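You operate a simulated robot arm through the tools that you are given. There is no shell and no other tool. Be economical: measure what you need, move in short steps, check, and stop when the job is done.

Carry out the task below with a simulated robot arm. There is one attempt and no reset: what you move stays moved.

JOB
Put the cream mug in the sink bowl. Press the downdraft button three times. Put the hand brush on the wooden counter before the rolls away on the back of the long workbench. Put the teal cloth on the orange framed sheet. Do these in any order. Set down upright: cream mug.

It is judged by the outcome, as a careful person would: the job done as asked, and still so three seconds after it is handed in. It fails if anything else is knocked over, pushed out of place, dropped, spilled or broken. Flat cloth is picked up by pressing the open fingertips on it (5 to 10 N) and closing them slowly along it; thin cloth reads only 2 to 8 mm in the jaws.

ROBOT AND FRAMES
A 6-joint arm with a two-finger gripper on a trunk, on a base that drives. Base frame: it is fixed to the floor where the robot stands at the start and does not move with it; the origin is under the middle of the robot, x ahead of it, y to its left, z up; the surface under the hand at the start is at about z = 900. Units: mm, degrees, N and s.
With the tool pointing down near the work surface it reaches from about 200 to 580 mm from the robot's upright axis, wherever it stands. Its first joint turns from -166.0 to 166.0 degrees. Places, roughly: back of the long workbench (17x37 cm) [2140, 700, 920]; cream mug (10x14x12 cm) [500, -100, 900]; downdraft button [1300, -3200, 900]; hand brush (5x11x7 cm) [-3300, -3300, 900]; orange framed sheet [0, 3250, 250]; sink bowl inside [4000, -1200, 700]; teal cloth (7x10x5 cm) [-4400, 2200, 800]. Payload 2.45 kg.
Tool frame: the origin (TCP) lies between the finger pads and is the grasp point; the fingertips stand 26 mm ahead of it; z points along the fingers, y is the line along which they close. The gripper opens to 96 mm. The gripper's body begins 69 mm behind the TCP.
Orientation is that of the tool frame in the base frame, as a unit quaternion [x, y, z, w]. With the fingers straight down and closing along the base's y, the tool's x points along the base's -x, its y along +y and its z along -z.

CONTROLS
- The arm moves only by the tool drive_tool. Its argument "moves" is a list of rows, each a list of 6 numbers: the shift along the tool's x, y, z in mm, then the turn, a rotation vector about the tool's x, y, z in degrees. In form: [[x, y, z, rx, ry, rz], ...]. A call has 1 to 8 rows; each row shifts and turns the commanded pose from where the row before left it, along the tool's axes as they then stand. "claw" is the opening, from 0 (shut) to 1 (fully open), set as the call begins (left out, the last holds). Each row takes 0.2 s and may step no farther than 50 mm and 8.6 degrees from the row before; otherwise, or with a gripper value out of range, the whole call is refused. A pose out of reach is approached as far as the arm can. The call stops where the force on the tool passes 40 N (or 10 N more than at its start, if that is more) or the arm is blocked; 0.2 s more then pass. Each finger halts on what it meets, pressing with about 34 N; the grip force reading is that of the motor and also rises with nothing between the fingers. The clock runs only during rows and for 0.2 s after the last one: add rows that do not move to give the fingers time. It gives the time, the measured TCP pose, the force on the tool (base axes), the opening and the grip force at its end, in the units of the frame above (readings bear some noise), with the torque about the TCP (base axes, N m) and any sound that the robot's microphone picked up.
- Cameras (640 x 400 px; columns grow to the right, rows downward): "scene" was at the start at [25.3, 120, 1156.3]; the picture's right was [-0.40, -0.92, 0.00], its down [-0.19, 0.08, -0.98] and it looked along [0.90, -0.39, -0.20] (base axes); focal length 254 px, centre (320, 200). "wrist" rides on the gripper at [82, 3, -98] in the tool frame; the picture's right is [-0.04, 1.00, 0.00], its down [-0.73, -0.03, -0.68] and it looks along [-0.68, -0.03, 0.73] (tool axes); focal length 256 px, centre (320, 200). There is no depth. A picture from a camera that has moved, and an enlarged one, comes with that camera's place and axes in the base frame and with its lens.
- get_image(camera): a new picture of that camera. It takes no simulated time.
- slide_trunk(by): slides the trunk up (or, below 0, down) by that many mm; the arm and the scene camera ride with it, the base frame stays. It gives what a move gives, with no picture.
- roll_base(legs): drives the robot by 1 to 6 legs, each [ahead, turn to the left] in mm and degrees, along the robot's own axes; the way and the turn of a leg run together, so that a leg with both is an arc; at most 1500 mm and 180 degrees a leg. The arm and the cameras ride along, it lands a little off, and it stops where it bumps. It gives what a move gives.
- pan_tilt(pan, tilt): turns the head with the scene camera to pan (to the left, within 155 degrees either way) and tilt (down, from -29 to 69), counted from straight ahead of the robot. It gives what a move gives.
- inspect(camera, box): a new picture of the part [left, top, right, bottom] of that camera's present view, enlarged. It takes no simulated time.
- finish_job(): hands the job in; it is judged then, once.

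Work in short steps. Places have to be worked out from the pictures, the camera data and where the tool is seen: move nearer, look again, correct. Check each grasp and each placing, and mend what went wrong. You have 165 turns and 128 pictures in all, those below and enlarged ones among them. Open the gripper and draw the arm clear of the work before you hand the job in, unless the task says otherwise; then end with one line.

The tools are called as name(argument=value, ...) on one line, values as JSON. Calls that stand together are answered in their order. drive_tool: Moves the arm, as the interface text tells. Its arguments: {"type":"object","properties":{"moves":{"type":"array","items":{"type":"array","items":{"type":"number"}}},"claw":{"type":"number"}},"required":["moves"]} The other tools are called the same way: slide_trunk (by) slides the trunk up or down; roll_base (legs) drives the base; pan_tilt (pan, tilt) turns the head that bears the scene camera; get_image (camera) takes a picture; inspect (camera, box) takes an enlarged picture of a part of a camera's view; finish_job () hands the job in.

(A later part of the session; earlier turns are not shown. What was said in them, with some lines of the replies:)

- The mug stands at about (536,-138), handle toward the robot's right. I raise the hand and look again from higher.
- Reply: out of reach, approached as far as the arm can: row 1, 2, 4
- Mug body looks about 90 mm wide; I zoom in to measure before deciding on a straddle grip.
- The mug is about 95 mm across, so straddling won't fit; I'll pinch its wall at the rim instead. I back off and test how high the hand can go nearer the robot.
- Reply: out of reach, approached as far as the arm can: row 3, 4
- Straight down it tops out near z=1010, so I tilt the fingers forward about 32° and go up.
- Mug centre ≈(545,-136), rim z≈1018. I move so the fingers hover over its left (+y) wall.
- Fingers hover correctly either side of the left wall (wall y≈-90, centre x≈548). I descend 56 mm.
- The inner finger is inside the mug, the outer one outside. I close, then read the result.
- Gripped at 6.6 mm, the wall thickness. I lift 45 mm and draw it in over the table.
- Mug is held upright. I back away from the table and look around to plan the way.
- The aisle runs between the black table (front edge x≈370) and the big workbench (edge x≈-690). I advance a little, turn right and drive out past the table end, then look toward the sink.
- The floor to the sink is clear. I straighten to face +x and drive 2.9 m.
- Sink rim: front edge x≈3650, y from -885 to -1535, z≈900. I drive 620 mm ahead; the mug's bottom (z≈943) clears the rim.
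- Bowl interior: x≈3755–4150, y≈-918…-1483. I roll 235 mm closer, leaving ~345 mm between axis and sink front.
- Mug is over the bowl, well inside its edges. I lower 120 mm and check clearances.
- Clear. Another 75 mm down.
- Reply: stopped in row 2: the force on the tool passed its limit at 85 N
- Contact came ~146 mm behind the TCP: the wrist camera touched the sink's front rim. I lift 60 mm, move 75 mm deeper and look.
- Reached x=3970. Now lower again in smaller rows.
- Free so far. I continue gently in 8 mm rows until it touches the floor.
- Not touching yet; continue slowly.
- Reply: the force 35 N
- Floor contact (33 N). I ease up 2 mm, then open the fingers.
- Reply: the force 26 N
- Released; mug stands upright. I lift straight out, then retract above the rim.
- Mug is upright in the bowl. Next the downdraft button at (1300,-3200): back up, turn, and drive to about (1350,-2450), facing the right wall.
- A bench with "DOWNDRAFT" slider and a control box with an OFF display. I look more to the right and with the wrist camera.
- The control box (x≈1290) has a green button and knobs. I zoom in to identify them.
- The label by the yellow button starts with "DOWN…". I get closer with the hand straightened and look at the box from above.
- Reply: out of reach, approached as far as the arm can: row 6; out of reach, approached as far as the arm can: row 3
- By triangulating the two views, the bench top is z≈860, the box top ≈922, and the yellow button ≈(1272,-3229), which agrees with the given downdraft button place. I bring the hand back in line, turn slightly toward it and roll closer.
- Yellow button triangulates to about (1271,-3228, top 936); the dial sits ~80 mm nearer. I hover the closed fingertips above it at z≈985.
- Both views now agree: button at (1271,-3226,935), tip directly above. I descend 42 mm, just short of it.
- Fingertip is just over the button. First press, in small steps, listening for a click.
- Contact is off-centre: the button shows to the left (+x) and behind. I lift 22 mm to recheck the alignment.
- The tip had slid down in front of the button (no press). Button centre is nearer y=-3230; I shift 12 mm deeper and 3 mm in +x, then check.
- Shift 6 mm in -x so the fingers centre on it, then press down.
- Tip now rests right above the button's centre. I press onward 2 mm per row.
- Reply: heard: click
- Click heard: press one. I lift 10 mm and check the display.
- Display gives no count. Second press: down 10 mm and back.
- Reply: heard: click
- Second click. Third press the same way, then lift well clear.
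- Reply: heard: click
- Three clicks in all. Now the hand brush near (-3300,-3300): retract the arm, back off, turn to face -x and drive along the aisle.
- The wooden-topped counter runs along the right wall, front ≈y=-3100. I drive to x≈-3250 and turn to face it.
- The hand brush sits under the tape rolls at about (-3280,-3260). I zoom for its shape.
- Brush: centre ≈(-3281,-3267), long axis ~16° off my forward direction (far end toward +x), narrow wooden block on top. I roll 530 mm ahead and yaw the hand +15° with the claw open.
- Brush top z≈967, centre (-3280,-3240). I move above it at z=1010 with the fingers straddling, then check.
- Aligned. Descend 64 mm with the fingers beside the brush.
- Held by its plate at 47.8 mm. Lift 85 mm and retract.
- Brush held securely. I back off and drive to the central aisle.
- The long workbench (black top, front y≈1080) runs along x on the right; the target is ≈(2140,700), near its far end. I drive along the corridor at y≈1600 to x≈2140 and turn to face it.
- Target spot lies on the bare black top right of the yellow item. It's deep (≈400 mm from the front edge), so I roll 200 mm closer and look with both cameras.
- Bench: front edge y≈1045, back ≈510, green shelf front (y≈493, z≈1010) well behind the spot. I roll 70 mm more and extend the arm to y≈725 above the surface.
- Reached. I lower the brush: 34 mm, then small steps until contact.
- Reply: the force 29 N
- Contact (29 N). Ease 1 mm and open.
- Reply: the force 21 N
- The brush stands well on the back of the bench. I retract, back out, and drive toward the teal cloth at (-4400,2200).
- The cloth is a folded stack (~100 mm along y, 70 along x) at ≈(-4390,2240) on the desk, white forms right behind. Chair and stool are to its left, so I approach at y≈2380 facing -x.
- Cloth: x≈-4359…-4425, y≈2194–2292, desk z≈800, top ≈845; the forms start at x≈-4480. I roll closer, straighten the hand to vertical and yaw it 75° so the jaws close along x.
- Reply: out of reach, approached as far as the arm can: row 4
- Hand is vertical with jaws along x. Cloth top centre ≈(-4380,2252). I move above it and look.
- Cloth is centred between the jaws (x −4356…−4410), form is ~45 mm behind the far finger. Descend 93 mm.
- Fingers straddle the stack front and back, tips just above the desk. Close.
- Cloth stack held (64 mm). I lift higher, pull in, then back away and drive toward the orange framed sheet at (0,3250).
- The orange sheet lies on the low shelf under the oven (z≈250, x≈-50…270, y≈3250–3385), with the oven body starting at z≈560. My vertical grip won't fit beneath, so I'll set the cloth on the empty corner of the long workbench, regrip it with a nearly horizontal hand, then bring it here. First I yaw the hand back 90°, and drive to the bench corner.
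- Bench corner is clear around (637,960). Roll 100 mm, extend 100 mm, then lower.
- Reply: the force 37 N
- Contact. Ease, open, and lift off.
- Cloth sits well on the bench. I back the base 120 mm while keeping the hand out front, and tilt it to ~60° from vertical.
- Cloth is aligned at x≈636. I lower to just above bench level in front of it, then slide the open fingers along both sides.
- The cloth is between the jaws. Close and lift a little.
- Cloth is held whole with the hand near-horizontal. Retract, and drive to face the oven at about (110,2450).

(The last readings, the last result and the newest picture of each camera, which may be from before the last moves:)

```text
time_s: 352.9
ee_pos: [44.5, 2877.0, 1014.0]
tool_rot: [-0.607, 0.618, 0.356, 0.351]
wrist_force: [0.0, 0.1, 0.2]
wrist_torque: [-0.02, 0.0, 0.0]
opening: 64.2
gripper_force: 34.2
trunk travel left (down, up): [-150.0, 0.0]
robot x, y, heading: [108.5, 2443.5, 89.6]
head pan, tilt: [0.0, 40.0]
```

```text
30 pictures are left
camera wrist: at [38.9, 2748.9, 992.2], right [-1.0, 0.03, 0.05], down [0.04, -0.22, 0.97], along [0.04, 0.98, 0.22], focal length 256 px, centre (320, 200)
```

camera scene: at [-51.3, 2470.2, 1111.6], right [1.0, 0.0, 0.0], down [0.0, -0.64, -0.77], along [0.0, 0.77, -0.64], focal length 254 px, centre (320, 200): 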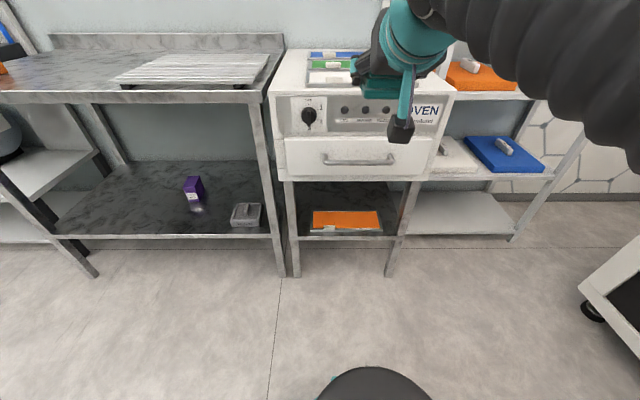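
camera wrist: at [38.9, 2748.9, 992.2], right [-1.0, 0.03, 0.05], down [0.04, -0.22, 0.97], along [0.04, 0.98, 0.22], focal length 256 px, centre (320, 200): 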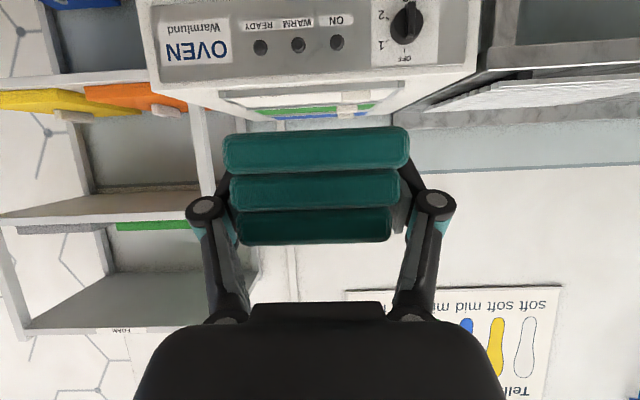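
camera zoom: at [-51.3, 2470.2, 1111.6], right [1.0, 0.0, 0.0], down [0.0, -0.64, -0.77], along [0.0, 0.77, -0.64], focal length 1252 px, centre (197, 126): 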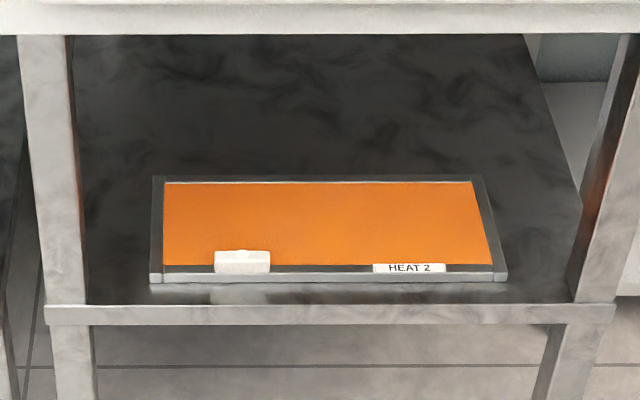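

Sheet's orange area: x≈-83…223, y≈3289–3403, top ≈262; a white tag sits at its front-left. I'll put the cloth around x≈100. First, in free space here, lower the trunk and arm to see it reaches z≈330.

slide_trunk(by=-150)

drive_tool(moves=[[8.5, 0, 45.3, 0, 0, 0], [8.5, 0, 45.3, 0, 0, 0], [8.5, 0, 45.3, 0, 0, 0], [8.5, 0, 45.3, 0, 0, 0], [39, 0, 22.5, 0, 0, 0], [39, 0, 22.5, 0, 0, 0], [39, 0, 22.5, 0, 0, 0], [39, 0, 22.5, 0, 0, 0]])

drive_tool(moves=[[39, 0, 22.5, 0, 0, 0], [39, 0, 22.5, 0, 0, 0], [39, 0, 22.5, 0, 0, 0], [39, 0, 22.5, 0, 0, 0], [39, 0, 22.5, 0, 0, 0], [0, 0, 0, 0, 0, 0]])

get_image(camera="scene")

```text
time_s: 354.6
ee_pos: [44.0, 2875.9, 863.9]
tool_rot: [-0.607, 0.619, 0.355, 0.351]
wrist_force: [-0.5, 0.6, -0.2]
wrist_torque: [-0.05, 0.0, 0.0]
opening: 64.6
gripper_force: 33.7
trunk travel left (down, up): [0.0, 150.0]
robot x, y, heading: [106.4, 2450.0, 89.8]
head pan, tilt: [0.0, 40.0]
```

```text
time_s: 356.4
ee_pos: [41.5, 3014.8, 562.2]
tool_rot: [-0.603, 0.625, 0.355, 0.347]
wrist_force: [-1.4, 0.8, -0.1]
wrist_torque: [-0.07, -0.05, -0.04]
opening: 64.2
gripper_force: 34.0
trunk travel left (down, up): [0.0, 150.0]
robot x, y, heading: [106.1, 2445.2, 89.8]
head pan, tilt: [0.0, 40.0]
```

```text
time_s: 357.8
ee_pos: [27.1, 3017.3, 384.6]
tool_rot: [-0.608, 0.619, 0.349, 0.355]
wrist_force: [-0.6, 0.9, -0.3]
wrist_torque: [0.0, 0.02, -0.01]
opening: 64.1
gripper_force: 33.3
out of reach, approached as far as the arm can: row 4, 5
trunk travel left (down, up): [0.0, 150.0]
robot x, y, heading: [103.5, 2447.9, 89.9]
head pan, tilt: [0.0, 40.0]
```

```text
29 pictures are left
camera scene: at [-51.4, 2470.2, 961.5], right [1.0, 0.0, 0.0], down [0.0, -0.64, -0.77], along [0.0, 0.77, -0.64], focal length 254 px, centre (320, 200)
```

scene: 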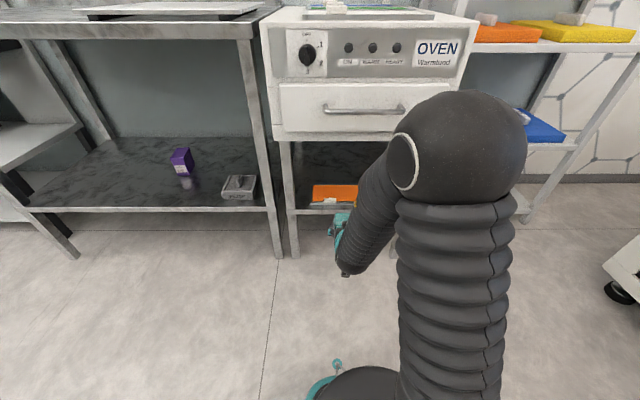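

At radius 575 it bottoms out at z≈385. I pull in ~95 mm and go lower to see whether z≈300 is reachable.

drive_tool(moves=[[41, 0, -11, 0, 0, 0], [41, 0, -11, 0, 0, 0], [41, 0, -11, 0, 0, 0], [0, 0, 0, 0, 0, 0]])

```text
time_s: 358.8
ee_pos: [-22.8, 2974.2, 354.7]
tool_rot: [-0.611, 0.619, 0.343, 0.357]
wrist_force: [-0.1, -0.8, -0.1]
wrist_torque: [-0.01, 0.0, 0.0]
opening: 64.0
gripper_force: 34.0
out of reach, approached as far as the arm can: row 1, 2, 3
trunk travel left (down, up): [0.0, 150.0]
robot x, y, heading: [106.0, 2443.4, 90.0]
head pan, tilt: [0.0, 40.0]
```

Limits fit a ~570 mm reach from the shoulder, so z≈290 needs radius ≤445: the base can stand at y≈2899 (oven front 3205). I bring the hand to radius 435 at z≈325, x≈100 here; then roll it in under the oven.

drive_tool(moves=[[18.5, -31, -15.7, 0, 0, 0], [18.5, -31, -15.7, 0, 0, 0], [18.5, -31, -15.7, 0, 0, 0], [18.5, -31, -15.7, 0, 0, 0], [0, 0, 0, 0, 0, 0]])

get_image(camera="scene")

get_image(camera="wrist")

```text
time_s: 360.0
ee_pos: [10.2, 2986.7, 380.9]
tool_rot: [-0.609, 0.618, 0.349, 0.354]
wrist_force: [0.0, -0.2, -0.2]
wrist_torque: [0.02, 0.01, 0.01]
opening: 64.4
gripper_force: 33.9
out of reach, approached as far as the arm can: row 1, 2, 3, 4
trunk travel left (down, up): [0.0, 150.0]
robot x, y, heading: [102.8, 2447.4, 90.1]
head pan, tilt: [0.0, 40.0]
```

```text
28 pictures are left
camera scene: at [-51.4, 2470.2, 961.5], right [1.0, 0.0, 0.0], down [0.0, -0.64, -0.77], along [0.0, 0.77, -0.64], focal length 254 px, centre (320, 200)
```

scene: 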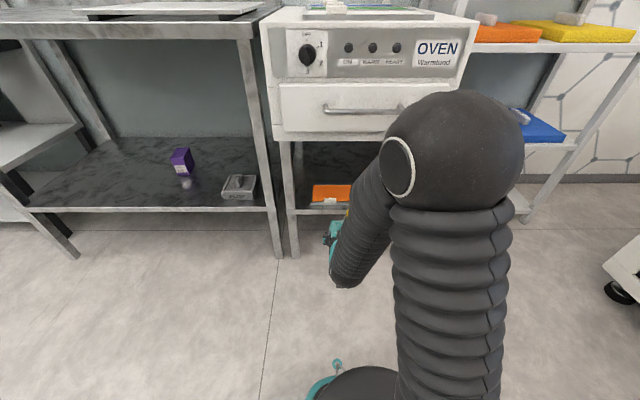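

```text
27 pictures are left
camera wrist: at [5.5, 2860.0, 359.0], right [-1.0, 0.04, 0.04], down [0.03, -0.21, 0.98], along [0.04, 0.98, 0.21], focal length 256 px, centre (320, 200)
```

wrist: 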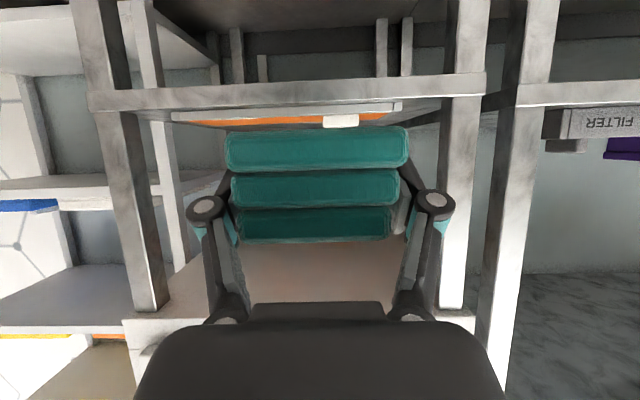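

The limit looks like wrist bend rather than reach, so I try the other way: extending outward while lowering (the opening under the oven is clear), also shifting toward x≈95.

drive_tool(moves=[[-3, -20, 44.6, 0, 0, 0], [-3, -20, 44.6, 0, 0, 0], [-3, -20, 44.6, 0, 0, 0], [0, -20, 0, 0, 0, 0], [0, 0, 0, 0, 0, 0]])

get_image(camera="scene")

```text
time_s: 361.2
ee_pos: [42.4, 3110.1, 361.3]
tool_rot: [-0.607, 0.621, 0.345, 0.357]
wrist_force: [0.8, -0.4, -1.0]
wrist_torque: [-0.01, -0.02, 0.01]
opening: 64.1
gripper_force: 34.0
out of reach, approached as far as the arm can: row 1, 2, 3, 4
trunk travel left (down, up): [0.0, 150.0]
robot x, y, heading: [106.0, 2445.6, 89.6]
head pan, tilt: [0.0, 40.0]
```

```text
26 pictures are left
camera scene: at [-51.4, 2470.2, 961.5], right [1.0, 0.0, 0.0], down [0.0, -0.64, -0.77], along [0.0, 0.77, -0.64], focal length 254 px, centre (320, 200)
```

scene: 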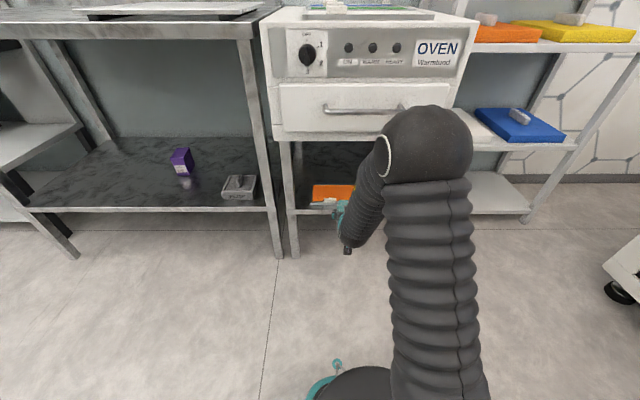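

Extending helps: with the wrist-bend limit I estimate z≈290 is feasible at radius ≈720+. I extend two more steps, nudging toward +x.

drive_tool(moves=[[-12.3, -18, 41.4, 0, 0, 0], [-6, -18, 40, 0, 0, 0], [0, -18, 0, 0, 0, 0], [0, 0, 0, 0, 0, 0]])

```text
time_s: 362.2
ee_pos: [36.1, 3187.8, 343.2]
tool_rot: [-0.599, 0.625, 0.353, 0.354]
wrist_force: [-1.7, 3.0, 24.1]
wrist_torque: [1.57, -0.46, 0.16]
opening: 64.5
gripper_force: 33.7
out of reach, approached as far as the arm can: row 1, 2, 3
trunk travel left (down, up): [0.0, 150.0]
robot x, y, heading: [109.8, 2444.9, 89.8]
head pan, tilt: [0.0, 40.0]
```

Contact 65 mm ahead of the TCP: the cloth's lower front edge touched the sheet's front frame, so the shelf is higher than I assumed — re-solving both views gives rail top ≈311, sheet top ≈317, orange area y≈3252–3361. I lift off and check.

drive_tool(moves=[[-21, 0, -23.7, 0, 0, 0], [-26, 0, -15, 0, 0, 0], [0, 0, 0, 0, 0, 0]])

get_image(camera="wrist")

inspect(camera="scene", box=[270, 150, 400, 250])

```text
time_s: 363.0
ee_pos: [36.0, 3177.4, 398.5]
tool_rot: [-0.608, 0.619, 0.355, 0.349]
wrist_force: [-0.1, 0.2, -0.8]
wrist_torque: [-0.04, 0.0, -0.01]
opening: 64.3
gripper_force: 34.6
trunk travel left (down, up): [0.0, 150.0]
robot x, y, heading: [107.1, 2449.7, 89.7]
head pan, tilt: [0.0, 40.0]
```

```text
25 pictures are left
camera wrist: at [31.7, 3050.5, 376.5], right [-1.0, 0.03, 0.05], down [0.04, -0.22, 0.98], along [0.04, 0.98, 0.21], focal length 256 px, centre (320, 200)
```

wrist: 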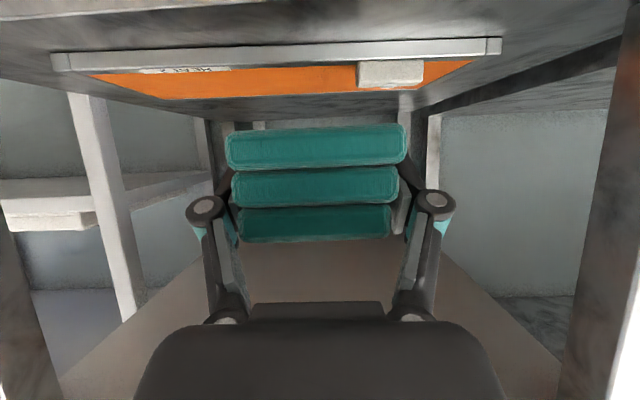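

```text
4.00 times, centred on (335, 200) of scene
camera zoom: at [-51.4, 2470.3, 961.4], right [1.0, 0.0, 0.0], down [0.0, -0.64, -0.77], along [0.0, 0.77, -0.64], focal length 1018 px, centre (260, 200)
```

zoom: 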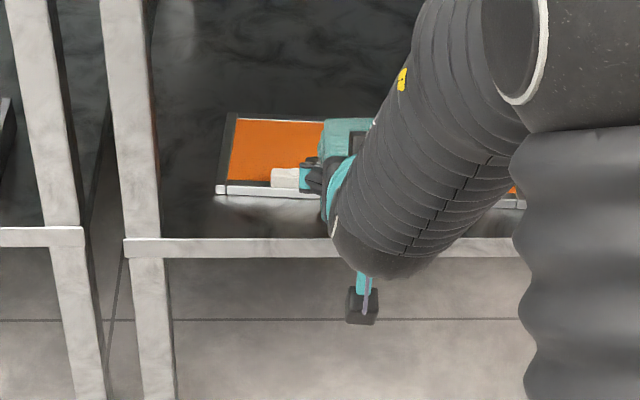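

Now it's clear: sheet front at y≈3250, top ≈316, white tag at x -41…5. I turn the base 4° right so the cloth clears the tag, then read the pose.

roll_base(legs=[[0, -4.5]])

```text
time_s: 363.9
ee_pos: [93.5, 3181.3, 398.4]
tool_rot: [-0.583, 0.642, 0.341, 0.364]
wrist_force: [-0.1, -0.6, 0.2]
wrist_torque: [0.01, 0.0, 0.05]
opening: 63.9
gripper_force: 34.2
trunk travel left (down, up): [0.0, 150.0]
robot x, y, heading: [108.7, 2449.1, 85.5]
head pan, tilt: [0.0, 40.0]
```

roll_base(legs=[[112, 0]])

get_image(camera="wrist")

get_image(camera="scene")

```text
time_s: 365.1
ee_pos: [102.8, 3293.6, 398.2]
tool_rot: [-0.582, 0.642, 0.341, 0.365]
wrist_force: [0.5, -0.2, -0.3]
wrist_torque: [-0.01, -0.02, -0.02]
opening: 63.9
gripper_force: 34.2
trunk travel left (down, up): [0.0, 150.0]
robot x, y, heading: [120.1, 2558.2, 85.4]
head pan, tilt: [0.0, 40.0]
```

```text
23 pictures are left
camera wrist: at [88.9, 3166.9, 376.9], right [-0.99, 0.11, 0.05], down [0.02, -0.22, 0.97], along [0.12, 0.97, 0.22], focal length 256 px, centre (320, 200)
```

wrist: 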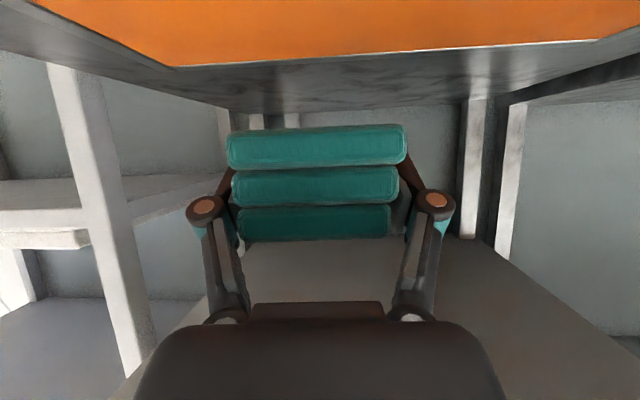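

```text
22 pictures are left
camera scene: at [-39.8, 2594.7, 961.5], right [1.0, -0.08, 0.0], down [-0.05, -0.64, -0.77], along [0.06, 0.76, -0.64], focal length 254 px, centre (320, 200)
```

scene: 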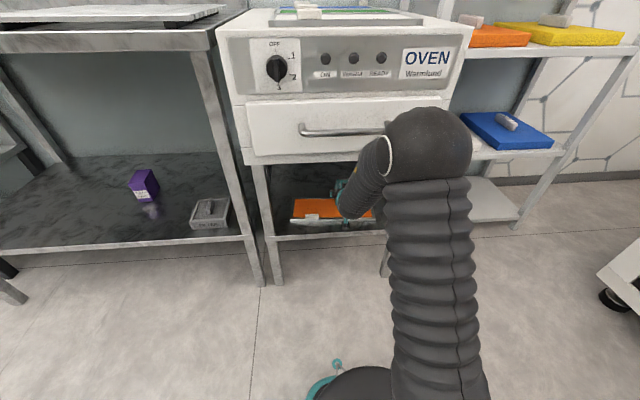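

Cloth hovers over the orange sheet, clear of the tag. Lower 40 mm, then small steps to contact.

drive_tool(moves=[[17.3, 0, 10, 0, 0, 0], [17.3, 0, 10, 0, 0, 0], [2.6, 0, 1.5, 0, 0, 0], [2.6, 0, 1.5, 0, 0, 0], [2.6, 0, 1.5, 0, 0, 0], [0, 0, 0, 0, 0, 0]])

```text
time_s: 366.5
ee_pos: [94.2, 3292.2, 349.7]
tool_rot: [-0.58, 0.644, 0.34, 0.364]
wrist_force: [-0.1, 0.1, -0.4]
wrist_torque: [-0.01, 0.01, 0.02]
opening: 63.9
gripper_force: 33.4
out of reach, approached as far as the arm can: row 2
trunk travel left (down, up): [0.0, 150.0]
robot x, y, heading: [114.7, 2560.0, 85.5]
head pan, tilt: [0.0, 40.0]
```

drive_tool(moves=[[2.6, 0, 1.5, 0, 0, 0], [2.6, 0, 1.5, 0, 0, 0], [2.6, 0, 1.5, 0, 0, 0], [0, 0, 0, 0, 0, 0]])

get_image(camera="wrist")

```text
time_s: 367.3
ee_pos: [94.6, 3296.3, 347.3]
tool_rot: [-0.577, 0.642, 0.343, 0.37]
wrist_force: [0.8, -0.9, 16.3]
wrist_torque: [-0.62, -0.09, 0.0]
opening: 64.0
gripper_force: 33.8
trunk travel left (down, up): [0.0, 150.0]
robot x, y, heading: [114.1, 2558.7, 85.4]
head pan, tilt: [0.0, 40.0]
stopped in row 4: the force on the tool passed its limit at 42 N (the readings are from after the stop); the commanded pose is now the measured one
```

```text
21 pictures are left
camera wrist: at [79.1, 3169.1, 324.3], right [-0.99, 0.12, 0.05], down [0.02, -0.23, 0.97], along [0.12, 0.97, 0.23], focal length 256 px, centre (320, 200)
```

wrist: 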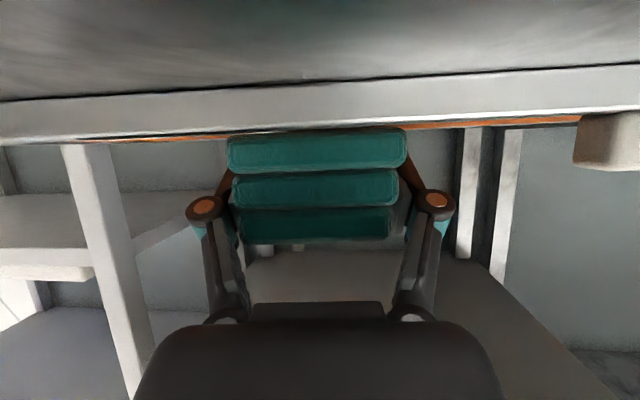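

The near bottom edge of the cloth touches the front frame (contact ~38 mm behind the TCP). I lift 9 mm, roll 22 mm deeper so it lies fully on the orange, and lower again.

drive_tool(moves=[[-7.8, 0, -4.5, 0, 0, 0], [0, 0, 0, 0, 0, 0]])

roll_base(legs=[[22, 0]])

drive_tool(moves=[[2.6, 0, 1.5, 0, 0, 0], [2.6, 0, 1.5, 0, 0, 0], [1.7, 0, 1, 0, 0, 0], [0, 0, 0, 0, 0, 0]])

get_image(camera="wrist")

```text
time_s: 367.9
ee_pos: [95.5, 3293.3, 353.1]
tool_rot: [-0.579, 0.643, 0.341, 0.368]
wrist_force: [-0.4, 0.1, 0.0]
wrist_torque: [0.05, 0.02, 0.01]
opening: 63.9
gripper_force: 33.5
trunk travel left (down, up): [0.0, 150.0]
robot x, y, heading: [114.4, 2554.3, 85.3]
head pan, tilt: [0.0, 40.0]
```

```text
time_s: 368.7
ee_pos: [96.6, 3316.0, 353.6]
tool_rot: [-0.578, 0.643, 0.34, 0.368]
wrist_force: [-0.6, 0.0, -0.1]
wrist_torque: [-0.01, 0.0, 0.0]
opening: 63.9
gripper_force: 34.3
trunk travel left (down, up): [0.0, 150.0]
robot x, y, heading: [117.2, 2581.6, 85.4]
head pan, tilt: [0.0, 40.0]
```

```text
time_s: 369.7
ee_pos: [97.0, 3315.6, 348.1]
tool_rot: [-0.578, 0.642, 0.342, 0.369]
wrist_force: [1.0, -0.8, 14.1]
wrist_torque: [-0.56, -0.27, 0.04]
opening: 64.0
gripper_force: 34.1
trunk travel left (down, up): [0.0, 150.0]
robot x, y, heading: [115.7, 2578.3, 85.1]
head pan, tilt: [0.0, 40.0]
```

```text
20 pictures are left
camera wrist: at [81.2, 3190.5, 324.6], right [-0.99, 0.12, 0.05], down [0.02, -0.23, 0.97], along [0.13, 0.97, 0.23], focal length 256 px, centre (320, 200)
```

wrist: 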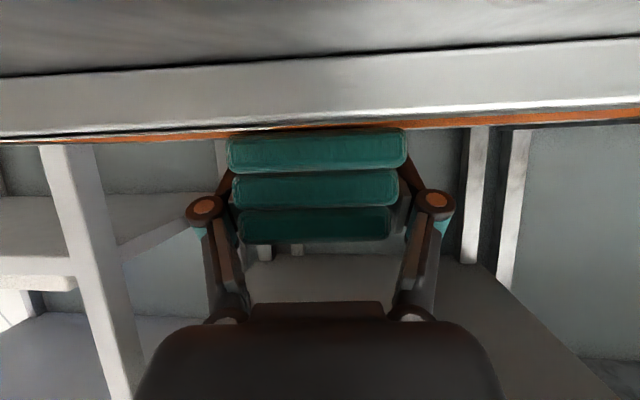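

Contact on the orange now (orange visible in front of the cloth). Release: open the fingers.

drive_tool(moves=[[0, 0, 0, 0, 0, 0], [0, 0, 0, 0, 0, 0], [0, 0, 0, 0, 0, 0], [0, 0, 0, 0, 0, 0]], claw=0.95)

get_image(camera="wrist")

```text
time_s: 370.7
ee_pos: [97.6, 3315.7, 346.1]
tool_rot: [-0.579, 0.643, 0.341, 0.368]
wrist_force: [0.2, -0.2, -0.1]
wrist_torque: [-0.02, 0.01, -0.02]
opening: 91.2
gripper_force: 0.1
trunk travel left (down, up): [0.0, 150.0]
robot x, y, heading: [118.3, 2581.0, 85.3]
head pan, tilt: [0.0, 40.0]
```

```text
19 pictures are left
camera wrist: at [81.0, 3190.0, 323.1], right [-0.99, 0.12, 0.05], down [0.02, -0.23, 0.97], along [0.13, 0.97, 0.22], focal length 256 px, centre (320, 200)
```

wrist: 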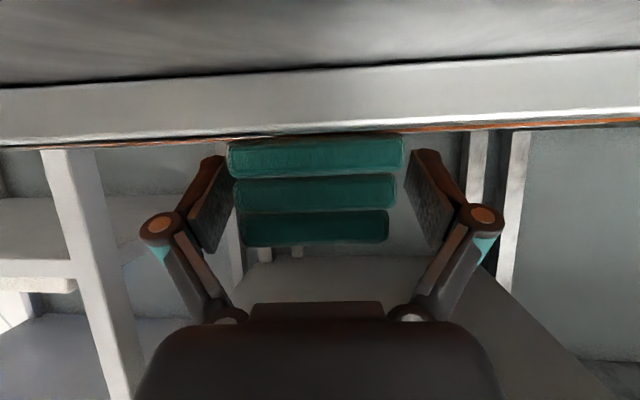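

Released; cloth stays flat. I raise the hand 6 mm and roll straight back out.

drive_tool(moves=[[-5.2, 0, -3, 0, 0, 0], [0, 0, 0, 0, 0, 0]])

roll_base(legs=[[-350, 0]])

get_image(camera="wrist")

get_image(camera="scene")

```text
time_s: 371.3
ee_pos: [96.7, 3315.4, 351.9]
tool_rot: [-0.578, 0.643, 0.341, 0.369]
wrist_force: [-0.1, -0.1, -0.4]
wrist_torque: [0.02, 0.0, 0.01]
opening: 91.2
gripper_force: 0.0
trunk travel left (down, up): [0.0, 150.0]
robot x, y, heading: [115.4, 2577.6, 84.8]
head pan, tilt: [0.0, 40.0]
```

```text
time_s: 373.6
ee_pos: [70.9, 2967.8, 353.0]
tool_rot: [-0.577, 0.645, 0.339, 0.369]
wrist_force: [0.9, -0.1, -0.8]
wrist_torque: [0.04, 0.01, 0.01]
opening: 91.1
gripper_force: 0.1
trunk travel left (down, up): [0.0, 150.0]
robot x, y, heading: [87.9, 2231.9, 85.1]
head pan, tilt: [0.0, 40.0]
```

```text
18 pictures are left
camera wrist: at [55.0, 2842.2, 329.4], right [-0.99, 0.12, 0.05], down [0.02, -0.23, 0.97], along [0.13, 0.97, 0.22], focal length 256 px, centre (320, 200)
```

wrist: 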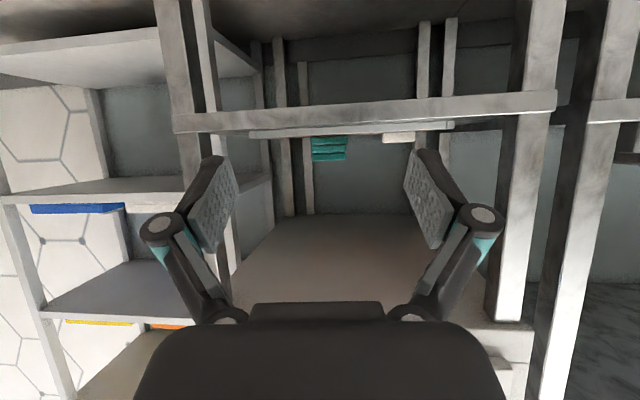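

```text
17 pictures are left
camera scene: at [-67.0, 2269.5, 961.5], right [1.0, -0.09, 0.0], down [-0.06, -0.64, -0.77], along [0.07, 0.76, -0.64], focal length 254 px, centre (320, 200)
```

scene: 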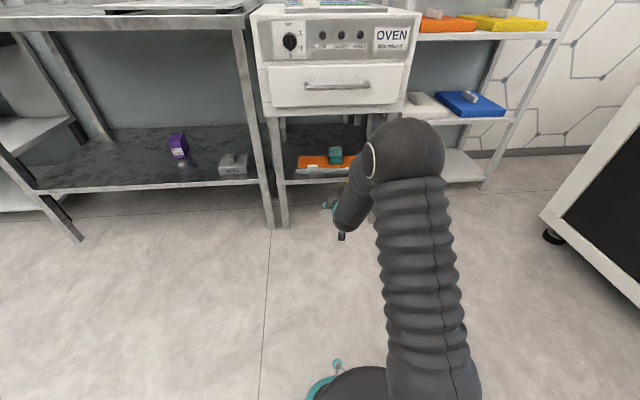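

inspect(camera="scene", box=[270, 130, 390, 200])

```text
5.33 times, centred on (330, 165) of scene
camera zoom: at [-67.0, 2269.5, 961.5], right [1.0, -0.09, 0.0], down [-0.06, -0.64, -0.77], along [0.07, 0.76, -0.64], focal length 1357 px, centre (267, 387)
```

zoom: 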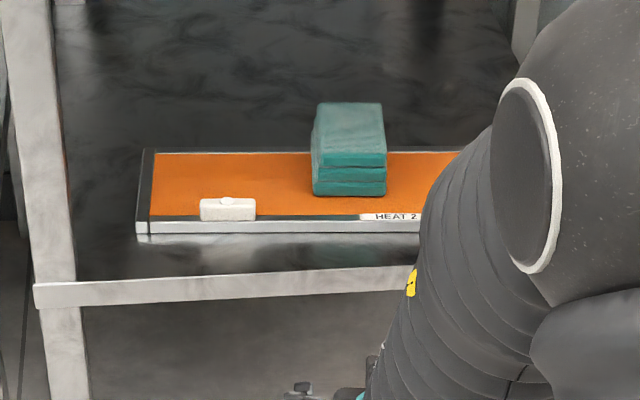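

The cloth lies wholly on the orange sheet, and the mug, button and brush were each checked as I did them. The gripper is open and the arm is clear, so I hand in.

finish_job()

```text
The job is handed in.
```

All four parts are done and handed in: the cream mug stands upright in the sink bowl, the downdraft button was pressed three times (three clicks heard), the hand brush is on the back of the long workbench, and the teal cloth lies on the orange framed sheet.
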